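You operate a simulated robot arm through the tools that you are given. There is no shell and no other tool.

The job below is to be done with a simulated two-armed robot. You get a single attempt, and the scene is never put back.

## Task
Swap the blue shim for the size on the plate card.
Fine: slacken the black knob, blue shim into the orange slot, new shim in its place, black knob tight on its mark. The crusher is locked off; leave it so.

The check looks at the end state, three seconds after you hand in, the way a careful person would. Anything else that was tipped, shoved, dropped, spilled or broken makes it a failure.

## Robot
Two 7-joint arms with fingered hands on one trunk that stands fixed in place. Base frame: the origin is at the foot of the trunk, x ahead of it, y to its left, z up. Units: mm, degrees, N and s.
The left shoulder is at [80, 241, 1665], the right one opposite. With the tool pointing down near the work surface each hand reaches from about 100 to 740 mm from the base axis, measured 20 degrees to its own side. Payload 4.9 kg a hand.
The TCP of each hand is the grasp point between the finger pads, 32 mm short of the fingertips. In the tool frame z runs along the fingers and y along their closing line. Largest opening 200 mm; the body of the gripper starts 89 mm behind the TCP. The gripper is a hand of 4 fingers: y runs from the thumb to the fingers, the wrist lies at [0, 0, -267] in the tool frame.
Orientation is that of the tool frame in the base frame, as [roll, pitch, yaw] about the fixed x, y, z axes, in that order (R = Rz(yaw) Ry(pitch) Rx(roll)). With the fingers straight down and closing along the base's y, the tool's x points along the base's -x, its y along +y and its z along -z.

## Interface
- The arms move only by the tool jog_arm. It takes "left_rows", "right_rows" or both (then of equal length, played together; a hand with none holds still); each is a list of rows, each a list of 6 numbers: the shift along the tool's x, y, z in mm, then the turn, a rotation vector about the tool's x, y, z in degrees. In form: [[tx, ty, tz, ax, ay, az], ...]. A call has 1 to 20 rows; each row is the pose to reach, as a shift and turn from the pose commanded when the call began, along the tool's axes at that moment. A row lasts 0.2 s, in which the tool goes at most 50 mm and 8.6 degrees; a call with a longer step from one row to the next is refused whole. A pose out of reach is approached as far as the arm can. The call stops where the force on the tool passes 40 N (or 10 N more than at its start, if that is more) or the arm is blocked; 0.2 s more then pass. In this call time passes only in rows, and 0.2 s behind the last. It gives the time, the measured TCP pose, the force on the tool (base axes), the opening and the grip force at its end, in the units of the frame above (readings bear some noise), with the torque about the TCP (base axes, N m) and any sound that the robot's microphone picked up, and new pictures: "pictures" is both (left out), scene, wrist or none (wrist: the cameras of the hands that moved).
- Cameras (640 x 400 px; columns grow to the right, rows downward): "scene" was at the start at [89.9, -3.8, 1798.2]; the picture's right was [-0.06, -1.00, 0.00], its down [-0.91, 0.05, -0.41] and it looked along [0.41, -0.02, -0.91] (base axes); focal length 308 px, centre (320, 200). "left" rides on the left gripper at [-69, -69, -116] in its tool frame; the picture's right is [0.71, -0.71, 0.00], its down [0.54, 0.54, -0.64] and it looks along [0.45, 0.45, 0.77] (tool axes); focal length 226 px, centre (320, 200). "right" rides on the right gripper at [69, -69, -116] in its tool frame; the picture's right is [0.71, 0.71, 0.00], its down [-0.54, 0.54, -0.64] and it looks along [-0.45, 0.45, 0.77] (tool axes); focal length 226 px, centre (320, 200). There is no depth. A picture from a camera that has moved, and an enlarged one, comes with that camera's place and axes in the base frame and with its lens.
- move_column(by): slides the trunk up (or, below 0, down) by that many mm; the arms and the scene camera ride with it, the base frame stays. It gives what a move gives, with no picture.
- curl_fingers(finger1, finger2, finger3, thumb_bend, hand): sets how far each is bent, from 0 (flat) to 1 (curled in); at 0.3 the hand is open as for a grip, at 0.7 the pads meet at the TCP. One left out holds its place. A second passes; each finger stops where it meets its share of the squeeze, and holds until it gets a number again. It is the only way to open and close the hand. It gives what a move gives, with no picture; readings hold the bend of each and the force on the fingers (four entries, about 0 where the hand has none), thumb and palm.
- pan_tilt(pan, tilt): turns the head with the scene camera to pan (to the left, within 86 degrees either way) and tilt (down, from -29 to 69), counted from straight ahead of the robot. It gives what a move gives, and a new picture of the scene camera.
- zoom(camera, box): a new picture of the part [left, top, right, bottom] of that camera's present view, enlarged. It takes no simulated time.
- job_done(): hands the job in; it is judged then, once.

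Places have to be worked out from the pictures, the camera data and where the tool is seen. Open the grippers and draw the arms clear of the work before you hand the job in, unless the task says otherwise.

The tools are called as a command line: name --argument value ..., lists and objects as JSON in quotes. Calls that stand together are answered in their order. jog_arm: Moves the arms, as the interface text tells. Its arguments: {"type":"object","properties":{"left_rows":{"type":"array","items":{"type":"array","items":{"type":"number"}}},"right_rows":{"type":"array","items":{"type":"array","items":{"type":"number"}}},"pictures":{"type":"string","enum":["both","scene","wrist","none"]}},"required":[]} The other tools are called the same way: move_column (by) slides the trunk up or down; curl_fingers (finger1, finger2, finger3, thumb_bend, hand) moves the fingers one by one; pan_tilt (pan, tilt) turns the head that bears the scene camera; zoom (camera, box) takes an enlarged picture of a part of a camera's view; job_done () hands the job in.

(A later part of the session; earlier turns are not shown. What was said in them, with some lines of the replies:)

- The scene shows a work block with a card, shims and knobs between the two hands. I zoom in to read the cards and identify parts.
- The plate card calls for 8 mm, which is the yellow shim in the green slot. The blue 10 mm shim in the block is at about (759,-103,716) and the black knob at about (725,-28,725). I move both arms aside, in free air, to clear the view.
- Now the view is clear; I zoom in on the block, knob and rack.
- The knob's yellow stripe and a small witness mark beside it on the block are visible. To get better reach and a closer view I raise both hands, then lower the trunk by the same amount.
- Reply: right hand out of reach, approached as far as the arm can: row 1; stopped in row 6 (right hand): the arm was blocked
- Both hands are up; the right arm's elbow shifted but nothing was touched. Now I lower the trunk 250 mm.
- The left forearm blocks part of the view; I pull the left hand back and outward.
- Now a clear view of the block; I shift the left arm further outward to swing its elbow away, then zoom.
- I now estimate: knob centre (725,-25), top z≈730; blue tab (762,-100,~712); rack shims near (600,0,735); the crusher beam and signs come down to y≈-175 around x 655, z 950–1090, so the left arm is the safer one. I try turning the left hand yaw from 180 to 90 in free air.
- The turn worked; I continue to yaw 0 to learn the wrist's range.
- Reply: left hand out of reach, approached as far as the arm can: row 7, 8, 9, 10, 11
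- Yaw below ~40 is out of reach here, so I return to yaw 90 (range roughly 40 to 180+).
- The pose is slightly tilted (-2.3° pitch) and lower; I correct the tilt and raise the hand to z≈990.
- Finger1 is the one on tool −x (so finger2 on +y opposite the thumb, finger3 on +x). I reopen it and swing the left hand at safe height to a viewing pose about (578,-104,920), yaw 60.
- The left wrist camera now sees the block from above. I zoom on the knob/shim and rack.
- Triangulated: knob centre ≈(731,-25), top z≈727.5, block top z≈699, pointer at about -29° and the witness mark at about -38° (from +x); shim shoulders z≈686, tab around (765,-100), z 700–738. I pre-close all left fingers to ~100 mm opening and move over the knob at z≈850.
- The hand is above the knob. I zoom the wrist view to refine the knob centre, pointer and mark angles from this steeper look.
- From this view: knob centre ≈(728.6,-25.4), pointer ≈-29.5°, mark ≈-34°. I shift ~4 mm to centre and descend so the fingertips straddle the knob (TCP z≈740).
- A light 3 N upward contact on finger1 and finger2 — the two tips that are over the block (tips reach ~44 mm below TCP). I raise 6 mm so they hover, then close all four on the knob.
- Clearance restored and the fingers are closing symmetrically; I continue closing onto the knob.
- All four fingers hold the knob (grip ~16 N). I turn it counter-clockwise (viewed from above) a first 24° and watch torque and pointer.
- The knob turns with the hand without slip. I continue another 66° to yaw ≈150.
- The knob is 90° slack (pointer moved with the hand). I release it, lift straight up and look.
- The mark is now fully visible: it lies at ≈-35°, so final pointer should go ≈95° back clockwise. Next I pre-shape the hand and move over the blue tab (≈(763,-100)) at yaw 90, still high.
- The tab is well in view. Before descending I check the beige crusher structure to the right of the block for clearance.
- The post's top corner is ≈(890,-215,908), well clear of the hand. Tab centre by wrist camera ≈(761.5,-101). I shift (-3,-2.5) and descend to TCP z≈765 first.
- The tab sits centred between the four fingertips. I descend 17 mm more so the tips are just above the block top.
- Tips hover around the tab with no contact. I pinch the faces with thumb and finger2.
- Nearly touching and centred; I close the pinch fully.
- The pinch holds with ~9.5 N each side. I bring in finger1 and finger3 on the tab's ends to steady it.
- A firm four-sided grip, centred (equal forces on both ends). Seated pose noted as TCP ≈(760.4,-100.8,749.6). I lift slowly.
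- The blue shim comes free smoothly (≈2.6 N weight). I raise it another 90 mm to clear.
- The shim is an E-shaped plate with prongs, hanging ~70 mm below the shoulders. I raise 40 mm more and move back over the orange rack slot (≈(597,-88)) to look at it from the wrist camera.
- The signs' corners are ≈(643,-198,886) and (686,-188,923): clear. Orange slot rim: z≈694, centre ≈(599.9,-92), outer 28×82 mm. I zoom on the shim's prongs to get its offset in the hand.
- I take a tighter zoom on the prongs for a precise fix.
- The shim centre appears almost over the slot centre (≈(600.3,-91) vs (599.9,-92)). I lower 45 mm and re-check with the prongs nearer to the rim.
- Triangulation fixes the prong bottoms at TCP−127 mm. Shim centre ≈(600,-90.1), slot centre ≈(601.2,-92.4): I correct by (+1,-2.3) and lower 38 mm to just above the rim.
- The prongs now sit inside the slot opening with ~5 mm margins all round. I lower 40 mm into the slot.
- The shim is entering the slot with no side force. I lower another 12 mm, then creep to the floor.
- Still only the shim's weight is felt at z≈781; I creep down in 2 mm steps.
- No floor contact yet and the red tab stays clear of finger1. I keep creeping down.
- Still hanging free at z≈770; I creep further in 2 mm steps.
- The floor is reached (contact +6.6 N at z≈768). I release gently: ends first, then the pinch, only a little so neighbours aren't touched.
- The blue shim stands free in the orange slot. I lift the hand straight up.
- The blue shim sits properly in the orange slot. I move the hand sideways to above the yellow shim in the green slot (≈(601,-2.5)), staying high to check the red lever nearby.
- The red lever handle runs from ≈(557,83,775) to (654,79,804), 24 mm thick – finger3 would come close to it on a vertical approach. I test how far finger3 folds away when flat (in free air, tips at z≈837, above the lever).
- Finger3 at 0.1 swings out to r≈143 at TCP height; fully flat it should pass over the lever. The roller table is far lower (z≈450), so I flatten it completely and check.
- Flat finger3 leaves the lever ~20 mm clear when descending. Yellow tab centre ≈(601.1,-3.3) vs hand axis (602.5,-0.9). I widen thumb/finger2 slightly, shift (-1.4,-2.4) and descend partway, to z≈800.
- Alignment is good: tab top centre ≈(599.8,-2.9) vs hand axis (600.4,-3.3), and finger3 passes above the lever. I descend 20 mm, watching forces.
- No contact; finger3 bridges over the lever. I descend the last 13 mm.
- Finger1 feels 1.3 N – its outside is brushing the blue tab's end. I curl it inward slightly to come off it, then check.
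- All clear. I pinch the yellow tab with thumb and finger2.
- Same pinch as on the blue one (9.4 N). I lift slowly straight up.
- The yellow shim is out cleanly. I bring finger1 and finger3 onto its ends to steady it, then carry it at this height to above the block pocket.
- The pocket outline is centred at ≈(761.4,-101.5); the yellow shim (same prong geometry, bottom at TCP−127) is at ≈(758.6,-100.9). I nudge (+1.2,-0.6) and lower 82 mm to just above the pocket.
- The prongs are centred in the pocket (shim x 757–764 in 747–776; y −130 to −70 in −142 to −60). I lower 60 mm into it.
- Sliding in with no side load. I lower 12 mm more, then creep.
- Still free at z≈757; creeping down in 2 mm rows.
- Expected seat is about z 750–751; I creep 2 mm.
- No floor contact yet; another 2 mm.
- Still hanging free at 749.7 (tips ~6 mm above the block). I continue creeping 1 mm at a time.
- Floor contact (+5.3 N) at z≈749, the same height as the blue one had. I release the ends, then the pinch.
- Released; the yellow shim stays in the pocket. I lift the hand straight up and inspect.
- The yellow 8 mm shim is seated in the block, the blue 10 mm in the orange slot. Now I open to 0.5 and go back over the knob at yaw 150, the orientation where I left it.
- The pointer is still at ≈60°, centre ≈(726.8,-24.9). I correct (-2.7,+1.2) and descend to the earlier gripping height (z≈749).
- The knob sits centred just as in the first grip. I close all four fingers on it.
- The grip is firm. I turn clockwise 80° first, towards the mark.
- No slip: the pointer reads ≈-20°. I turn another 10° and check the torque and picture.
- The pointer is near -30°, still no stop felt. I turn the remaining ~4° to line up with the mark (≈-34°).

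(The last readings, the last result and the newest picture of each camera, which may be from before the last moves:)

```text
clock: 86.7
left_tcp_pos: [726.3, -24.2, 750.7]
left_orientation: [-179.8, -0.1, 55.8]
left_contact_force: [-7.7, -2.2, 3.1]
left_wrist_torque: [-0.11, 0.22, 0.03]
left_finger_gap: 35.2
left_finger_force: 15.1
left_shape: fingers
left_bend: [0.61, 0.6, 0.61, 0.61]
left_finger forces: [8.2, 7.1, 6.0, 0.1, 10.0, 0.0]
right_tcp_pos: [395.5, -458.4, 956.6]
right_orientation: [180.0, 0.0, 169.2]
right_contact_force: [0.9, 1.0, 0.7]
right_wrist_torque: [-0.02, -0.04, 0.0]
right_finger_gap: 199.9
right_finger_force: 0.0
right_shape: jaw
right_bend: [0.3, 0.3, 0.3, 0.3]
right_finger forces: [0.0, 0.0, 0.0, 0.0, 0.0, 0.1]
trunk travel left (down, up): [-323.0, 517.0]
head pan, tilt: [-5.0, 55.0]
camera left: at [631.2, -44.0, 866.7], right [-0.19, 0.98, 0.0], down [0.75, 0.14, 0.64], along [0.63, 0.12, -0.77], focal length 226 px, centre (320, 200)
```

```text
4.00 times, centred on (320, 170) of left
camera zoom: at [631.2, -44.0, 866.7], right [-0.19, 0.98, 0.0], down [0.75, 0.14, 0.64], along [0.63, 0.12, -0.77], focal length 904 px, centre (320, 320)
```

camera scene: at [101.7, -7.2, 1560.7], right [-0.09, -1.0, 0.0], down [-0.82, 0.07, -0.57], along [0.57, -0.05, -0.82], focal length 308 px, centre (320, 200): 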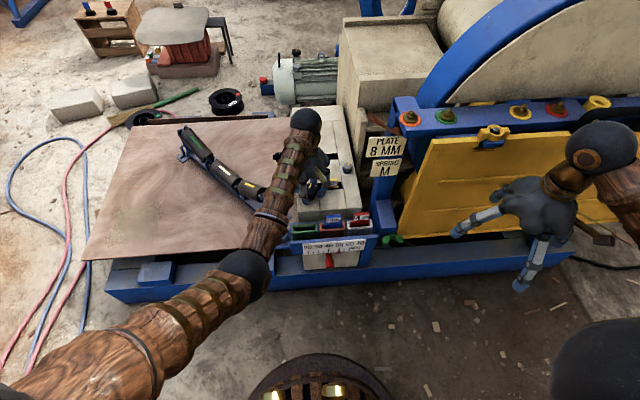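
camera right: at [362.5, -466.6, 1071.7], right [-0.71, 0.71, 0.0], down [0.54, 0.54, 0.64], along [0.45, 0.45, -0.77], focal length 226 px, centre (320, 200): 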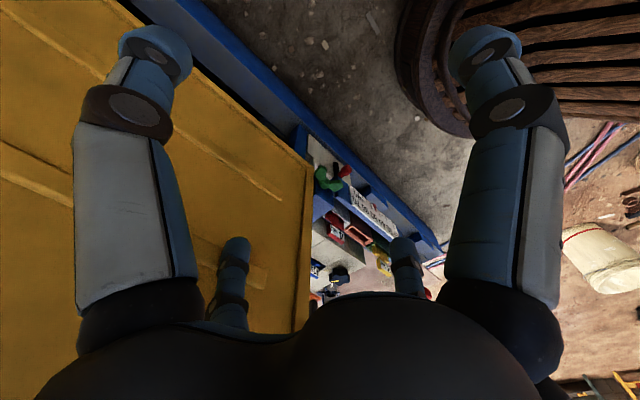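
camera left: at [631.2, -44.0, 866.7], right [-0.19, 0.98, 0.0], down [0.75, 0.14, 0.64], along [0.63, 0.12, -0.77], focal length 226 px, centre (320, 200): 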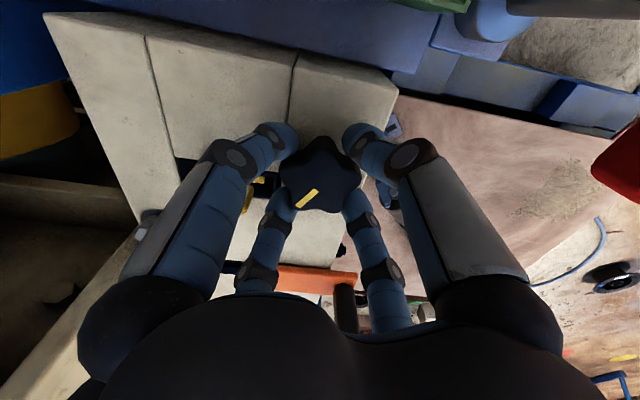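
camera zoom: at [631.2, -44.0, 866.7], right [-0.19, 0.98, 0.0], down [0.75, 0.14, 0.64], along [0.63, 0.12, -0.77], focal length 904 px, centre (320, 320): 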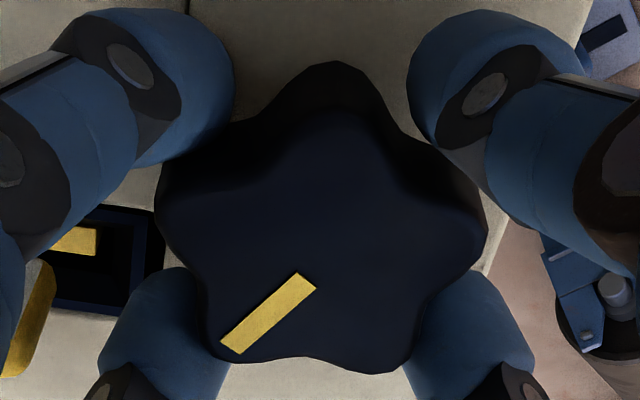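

The pointer reads about -32 to -34°. I release, lift, and check pointer-versus-mark from above.

curl_fingers --hand "left" --finger1 0.5 --finger2 0.5 --finger3 0.5 --thumb_bend 0.5

jog_arm --left_rows '[[0, 0, -15, 0, 0, 0], [0, 0, -40, 0, 0, 0], [0, 0, -70, 0, 0, 0], [0, 0, -100, 0, 0, 0], [0, 0, -130, 0, 0, 0]]' --pictures "both"

zoom --camera "left" --box '[256, 70, 384, 150]'

```text
clock: 87.7
left_tcp_pos: [725.7, -24.4, 750.0]
left_orientation: [-179.8, -0.1, 55.9]
left_contact_force: [-0.6, -0.6, 0.0]
left_wrist_torque: [-0.02, 0.01, 0.02]
left_finger_gap: 68.6
left_finger_force: 0.1
left_shape: fingers
left_bend: [0.5, 0.5, 0.5, 0.5]
left_finger forces: [0.1, 0.1, 0.0, 0.0, 0.0, 0.0]
right_tcp_pos: [396.3, -458.0, 956.4]
right_orientation: [-180.0, 0.2, 169.2]
right_contact_force: [0.5, 0.1, 0.5]
right_wrist_torque: [0.03, 0.01, 0.03]
right_finger_gap: 200.2
right_finger_force: 0.0
right_shape: jaw
right_bend: [0.3, 0.3, 0.3, 0.3]
right_finger forces: [0.0, 0.0, 0.0, 0.1, 0.1, 0.0]
trunk travel left (down, up): [-323.0, 517.0]
head pan, tilt: [-5.0, 55.0]
```

```text
clock: 88.9
left_tcp_pos: [725.3, -24.2, 879.8]
left_orientation: [-179.7, 0.3, 55.9]
left_contact_force: [-0.5, 0.1, -0.7]
left_wrist_torque: [0.0, 0.02, 0.01]
left_finger_gap: 69.1
left_finger_force: 0.0
left_shape: fingers
left_bend: [0.5, 0.5, 0.5, 0.5]
left_finger forces: [0.0, 0.0, 0.0, 0.0, 0.1, 0.1]
right_tcp_pos: [395.5, -455.6, 957.2]
right_orientation: [-179.9, 0.1, 169.2]
right_contact_force: [0.0, 0.5, -0.4]
right_wrist_torque: [0.0, 0.01, -0.02]
right_finger_gap: 199.9
right_finger_force: 0.0
right_shape: jaw
right_bend: [0.3, 0.3, 0.3, 0.3]
right_finger forces: [0.0, 0.0, 0.0, 0.0, 0.0, 0.0]
trunk travel left (down, up): [-323.0, 517.0]
head pan, tilt: [-5.0, 55.0]
camera scene: at [103.1, -3.7, 1560.4], right [-0.09, -1.0, 0.0], down [-0.82, 0.07, -0.57], along [0.57, -0.05, -0.82], focal length 308 px, centre (320, 200)
camera left: at [631.0, -42.8, 996.4], right [-0.19, 0.98, 0.0], down [0.76, 0.15, 0.64], along [0.63, 0.12, -0.77], focal length 226 px, centre (320, 200)
```

scene: 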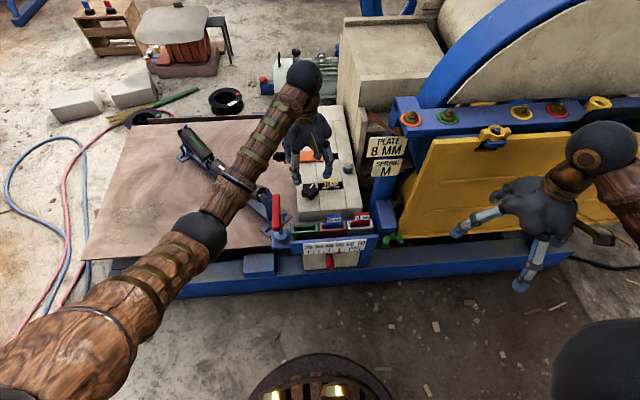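
left: 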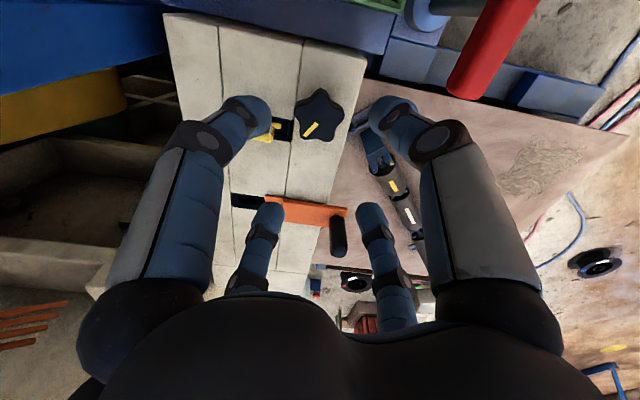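

```text
5.00 times, centred on (320, 110) of left
camera zoom: at [631.0, -42.8, 996.4], right [-0.19, 0.98, 0.0], down [0.76, 0.15, 0.64], along [0.63, 0.12, -0.77], focal length 1130 px, centre (320, 650)
```

zoom: 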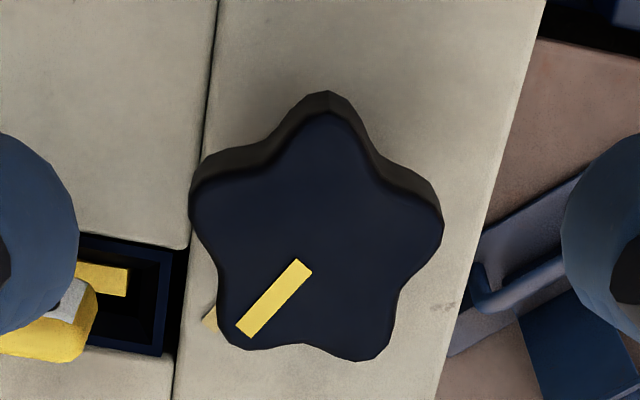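

Pointer reads ≈-31°, mark ≈-34°, but with oblique parallax. I move so the wrist camera hangs almost directly above the knob for a true plan view.

jog_arm --left_rows '[[5, -6, -10, 0, 0, -8], [11, -12, -20, 0, 0, -16], [16, -18, -20, 0, 0, -24], [21, -24, -20, 0, 0, -32], [27, -30, -20, 0, 0, -40], [32, -36, -20, 0, 0, -48], [37, -42, -20, 0, 0, -56], [42, -47, -20, 0, 0, -64], [48, -53, -20, 0, 0, -72], [53, -59, -20, 0, 0, -80], [58, -65, -20, 0, 0, -88], [63, -70.6, -20, 0, 0, -94]]' --pictures "both"

zoom --camera "left" --box '[272, 0, 368, 60]'

```text
clock: 91.5
left_tcp_pos: [702.2, 67.2, 900.5]
left_orientation: [180.0, -0.1, 149.9]
left_contact_force: [-0.5, 0.0, 0.0]
left_wrist_torque: [0.04, -0.03, -0.02]
left_finger_gap: 69.0
left_finger_force: 0.1
left_shape: fingers
left_bend: [0.5, 0.5, 0.5, 0.5]
left_finger forces: [0.0, 0.0, 0.1, 0.1, 0.0, 0.1]
right_tcp_pos: [394.8, -457.0, 956.4]
right_orientation: [180.0, 0.0, 169.2]
right_contact_force: [1.0, 0.0, 0.4]
right_wrist_torque: [-0.01, 0.01, -0.03]
right_finger_gap: 200.1
right_finger_force: 0.0
right_shape: jaw
right_bend: [0.3, 0.3, 0.3, 0.3]
right_finger forces: [0.0, 0.0, 0.1, 0.0, 0.0, 0.1]
trunk travel left (down, up): [-323.0, 517.0]
head pan, tilt: [-5.0, 55.0]
camera scene: at [102.2, -6.3, 1560.7], right [-0.09, -1.0, 0.0], down [-0.82, 0.07, -0.57], along [0.57, -0.05, -0.82], focal length 308 px, centre (320, 200)
camera left: at [729.2, -27.9, 1016.1], right [-0.97, -0.26, 0.0], down [-0.2, 0.74, 0.65], along [-0.17, 0.62, -0.76], focal length 226 px, centre (320, 200)
```

scene: 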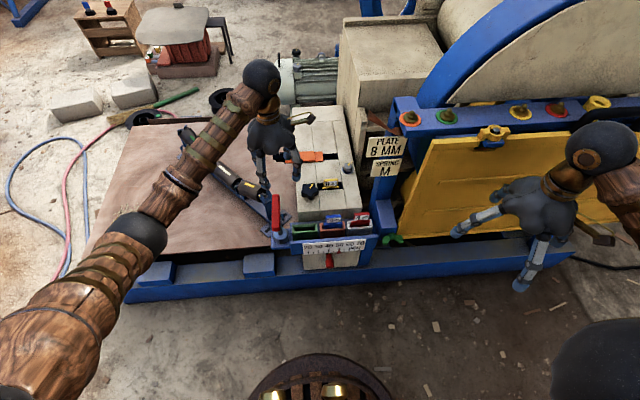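
left: 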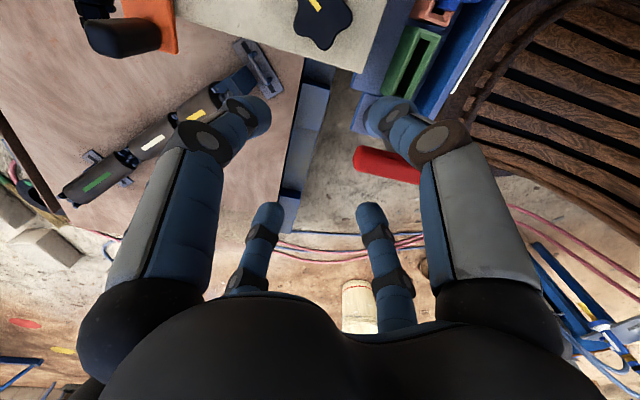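

```text
6.67 times, centred on (320, 30) of left
camera zoom: at [729.2, -27.9, 1016.1], right [-0.97, -0.26, 0.0], down [-0.2, 0.74, 0.65], along [-0.17, 0.62, -0.76], focal length 1507 px, centre (320, 1333)
```

zoom: 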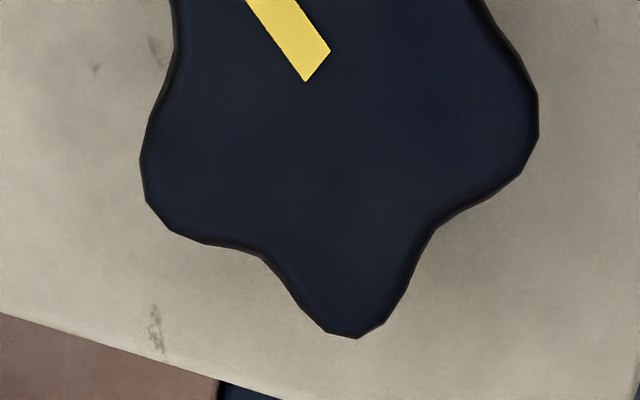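

The knob is nadir-centred but the mark is cut off; I shift the hand so both knob and mark are in frame, still nearly from above.

jog_arm --left_rows '[[-25, -18, 0, 0, 0, 0], [-49, -35, 0, 0, 0, 0]]' --pictures "wrist"

zoom --camera "left" --box '[256, 10, 384, 90]'

```text
clock: 92.1
left_tcp_pos: [726.9, 12.1, 899.3]
left_orientation: [179.9, -0.3, 149.9]
left_contact_force: [0.5, -0.2, -0.1]
left_wrist_torque: [0.02, -0.02, 0.03]
left_finger_gap: 69.0
left_finger_force: 0.1
left_shape: fingers
left_bend: [0.5, 0.5, 0.5, 0.5]
left_finger forces: [0.1, 0.1, 0.0, 0.0, 0.1, 0.0]
right_tcp_pos: [395.1, -457.9, 956.2]
right_orientation: [-179.9, -0.2, 169.2]
right_contact_force: [-0.2, 0.5, -0.4]
right_wrist_torque: [0.0, 0.04, -0.03]
right_finger_gap: 200.2
right_finger_force: 0.1
right_shape: jaw
right_bend: [0.3, 0.3, 0.3, 0.3]
right_finger forces: [0.0, 0.0, 0.0, 0.1, 0.0, 0.0]
trunk travel left (down, up): [-323.0, 517.0]
head pan, tilt: [-5.0, 55.0]
camera left: at [753.1, -83.1, 1015.8], right [-0.97, -0.26, 0.0], down [-0.2, 0.74, 0.65], along [-0.17, 0.62, -0.76], focal length 226 px, centre (320, 200)
```

left: 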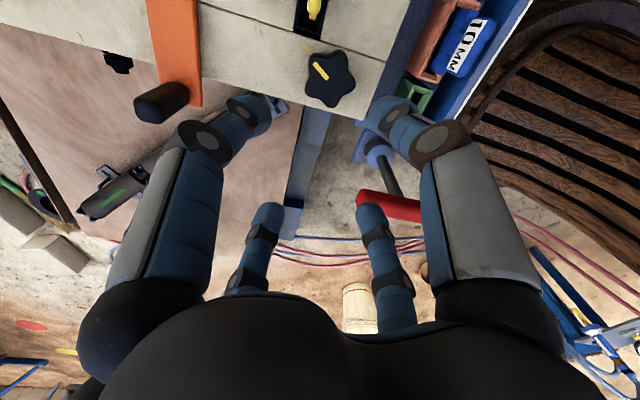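

```text
5.00 times, centred on (320, 50) of left
camera zoom: at [753.1, -83.1, 1015.8], right [-0.97, -0.26, 0.0], down [-0.2, 0.74, 0.65], along [-0.17, 0.62, -0.76], focal length 1130 px, centre (320, 950)
```

zoom: 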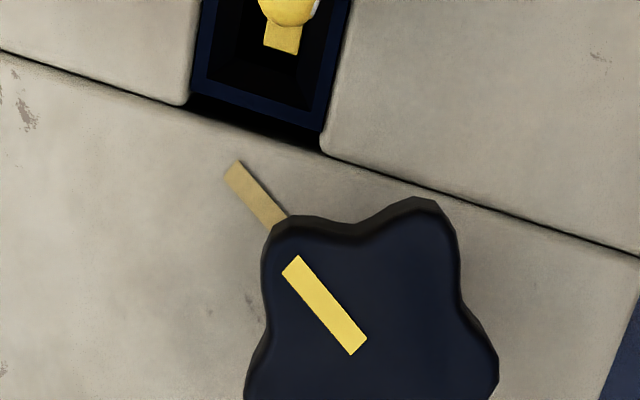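

In this near-plan view the pointer stripe and the mark are collinear (stripe ≈-32.7°, its extension passes exactly along the mark). The knob is on its mark. I now open the hand and withdraw the left arm up and to the left.

jog_arm --left_rows '[[0, 0, -45, 0, 0, 0], [10, 5, -90, 0, 0, 0], [50, 26, -90, 0, 0, 0], [92, 47, -90, 0, 0, 0], [134, 69, -90, 0, 0, 0], [176, 90, -90, 0, 0, 0], [218, 112, -90, 0, 0, 0], [260, 133, -90, 0, 0, 0], [302, 155, -90, 0, 0, 0], [344, 176, -90, 0, 0, 0], [386, 198, -90, 0, 0, 0], [428, 219, -90, 0, 0, 0], [470, 241, -90, 0, 0, 0], [508, 260, -90, 0, 0, 0]]' --pictures "scene"

curl_fingers --hand "left" --finger1 0.3 --finger2 0.3 --finger3 0.3 --thumb_bend 0.3

zoom --camera "scene" --box '[260, 130, 420, 250]'

zoom --camera "scene" --box '[290, 165, 354, 205]'

```text
clock: 95.1
left_tcp_pos: [418.3, 491.3, 991.3]
left_orientation: [179.9, -0.1, 149.9]
left_contact_force: [-0.5, 0.4, -0.4]
left_wrist_torque: [0.05, 0.03, 0.02]
left_finger_gap: 68.9
left_finger_force: 0.0
left_shape: fingers
left_bend: [0.5, 0.5, 0.5, 0.5]
left_finger forces: [0.0, 0.0, 0.0, 0.0, 0.0, 0.0]
right_tcp_pos: [394.5, -457.0, 956.9]
right_orientation: [-180.0, 0.0, 169.3]
right_contact_force: [0.4, 0.8, -0.5]
right_wrist_torque: [-0.01, -0.04, 0.02]
right_finger_gap: 200.1
right_finger_force: 0.1
right_shape: jaw
right_bend: [0.3, 0.3, 0.3, 0.3]
right_finger forces: [0.0, 0.0, 0.0, 0.1, 0.0, 0.0]
trunk travel left (down, up): [-323.0, 517.0]
head pan, tilt: [-5.0, 55.0]
camera scene: at [100.4, -5.8, 1560.8], right [-0.09, -1.0, 0.0], down [-0.82, 0.07, -0.57], along [0.57, -0.05, -0.82], focal length 308 px, centre (320, 200)
```

scene: 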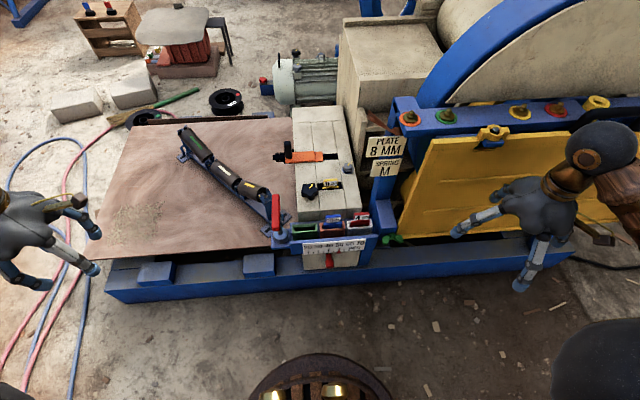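

```text
clock: 96.1
left_tcp_pos: [417.2, 490.6, 992.2]
left_orientation: [180.0, -0.2, 149.8]
left_contact_force: [0.4, -0.4, 0.0]
left_wrist_torque: [0.0, 0.01, 0.01]
left_finger_gap: 140.0
left_finger_force: 0.0
left_shape: fingers
left_bend: [0.3, 0.3, 0.3, 0.3]
left_finger forces: [0.0, 0.1, 0.0, 0.0, 0.0, 0.1]
right_tcp_pos: [396.0, -457.2, 957.0]
right_orientation: [180.0, 0.0, 169.2]
right_contact_force: [0.7, -0.5, -0.5]
right_wrist_torque: [0.01, 0.01, -0.02]
right_finger_gap: 200.1
right_finger_force: 0.0
right_shape: jaw
right_bend: [0.3, 0.3, 0.3, 0.3]
right_finger forces: [0.0, 0.1, 0.1, 0.0, 0.0, 0.0]
trunk travel left (down, up): [-323.0, 517.0]
head pan, tilt: [-5.0, 55.0]
```

```text
3.33 times, centred on (340, 190) of scene
camera zoom: at [101.8, -6.4, 1560.7], right [-0.09, -1.0, 0.0], down [-0.82, 0.07, -0.57], along [0.57, -0.05, -0.82], focal length 1027 px, centre (253, 233)
```

zoom: 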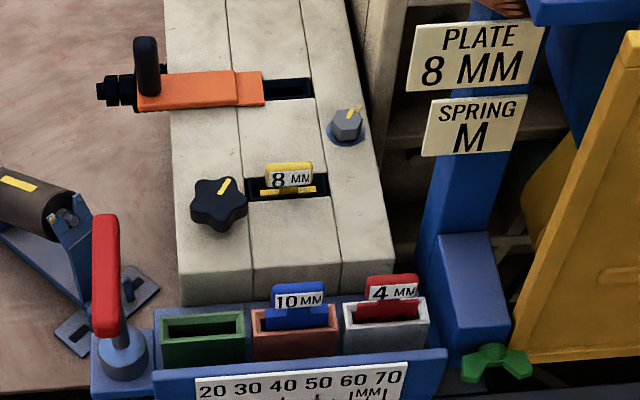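

```text
10.00 times, centred on (322, 185) of scene
camera zoom: at [101.8, -6.4, 1560.7], right [-0.09, -1.0, 0.0], down [-0.82, 0.07, -0.57], along [0.57, -0.05, -0.82], focal length 3081 px, centre (300, 350)
```

zoom: 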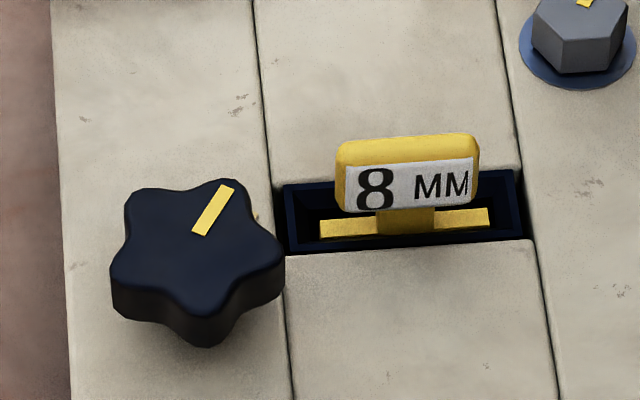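

Everything checks out. The yellow 8 mm shim is seated in the block and the blue 10 mm shim is in the orange slot. The knob pointer lines up with its mark, and the lever, red shim, clamp and crusher guard are untouched. Both hands are open and clear, so I hand the job in.

job_done

```text
The job is handed in.
```

The shim swap is done and handed in; the result of the check has not come back.

- **New shim:** the plate card reads 8 mm, so the yellow 8 mm shim from the green slot now sits in the block. It went down to about the same depth as the blue one had.
- **Blue shim:** the 10 mm shim is in the orange slot, resting on its floor.
- **Black knob:** I slackened it a quarter turn, then turned it back until its pointer lined up with the mark. Seen from almost straight above, the two are in line to within about a degree. I never felt a firm stop, so "tight" here means on its mark, not a torque I could measure.
- **Surroundings:** I did not touch the crusher, its guard, the red lever, the clamp or the red 4 mm shim. While I was fetching the yellow shim, one finger lightly brushed the blue tab (about 1.3 N). The blue shim still looked seated afterwards.

Both hands are open and clear of the work.
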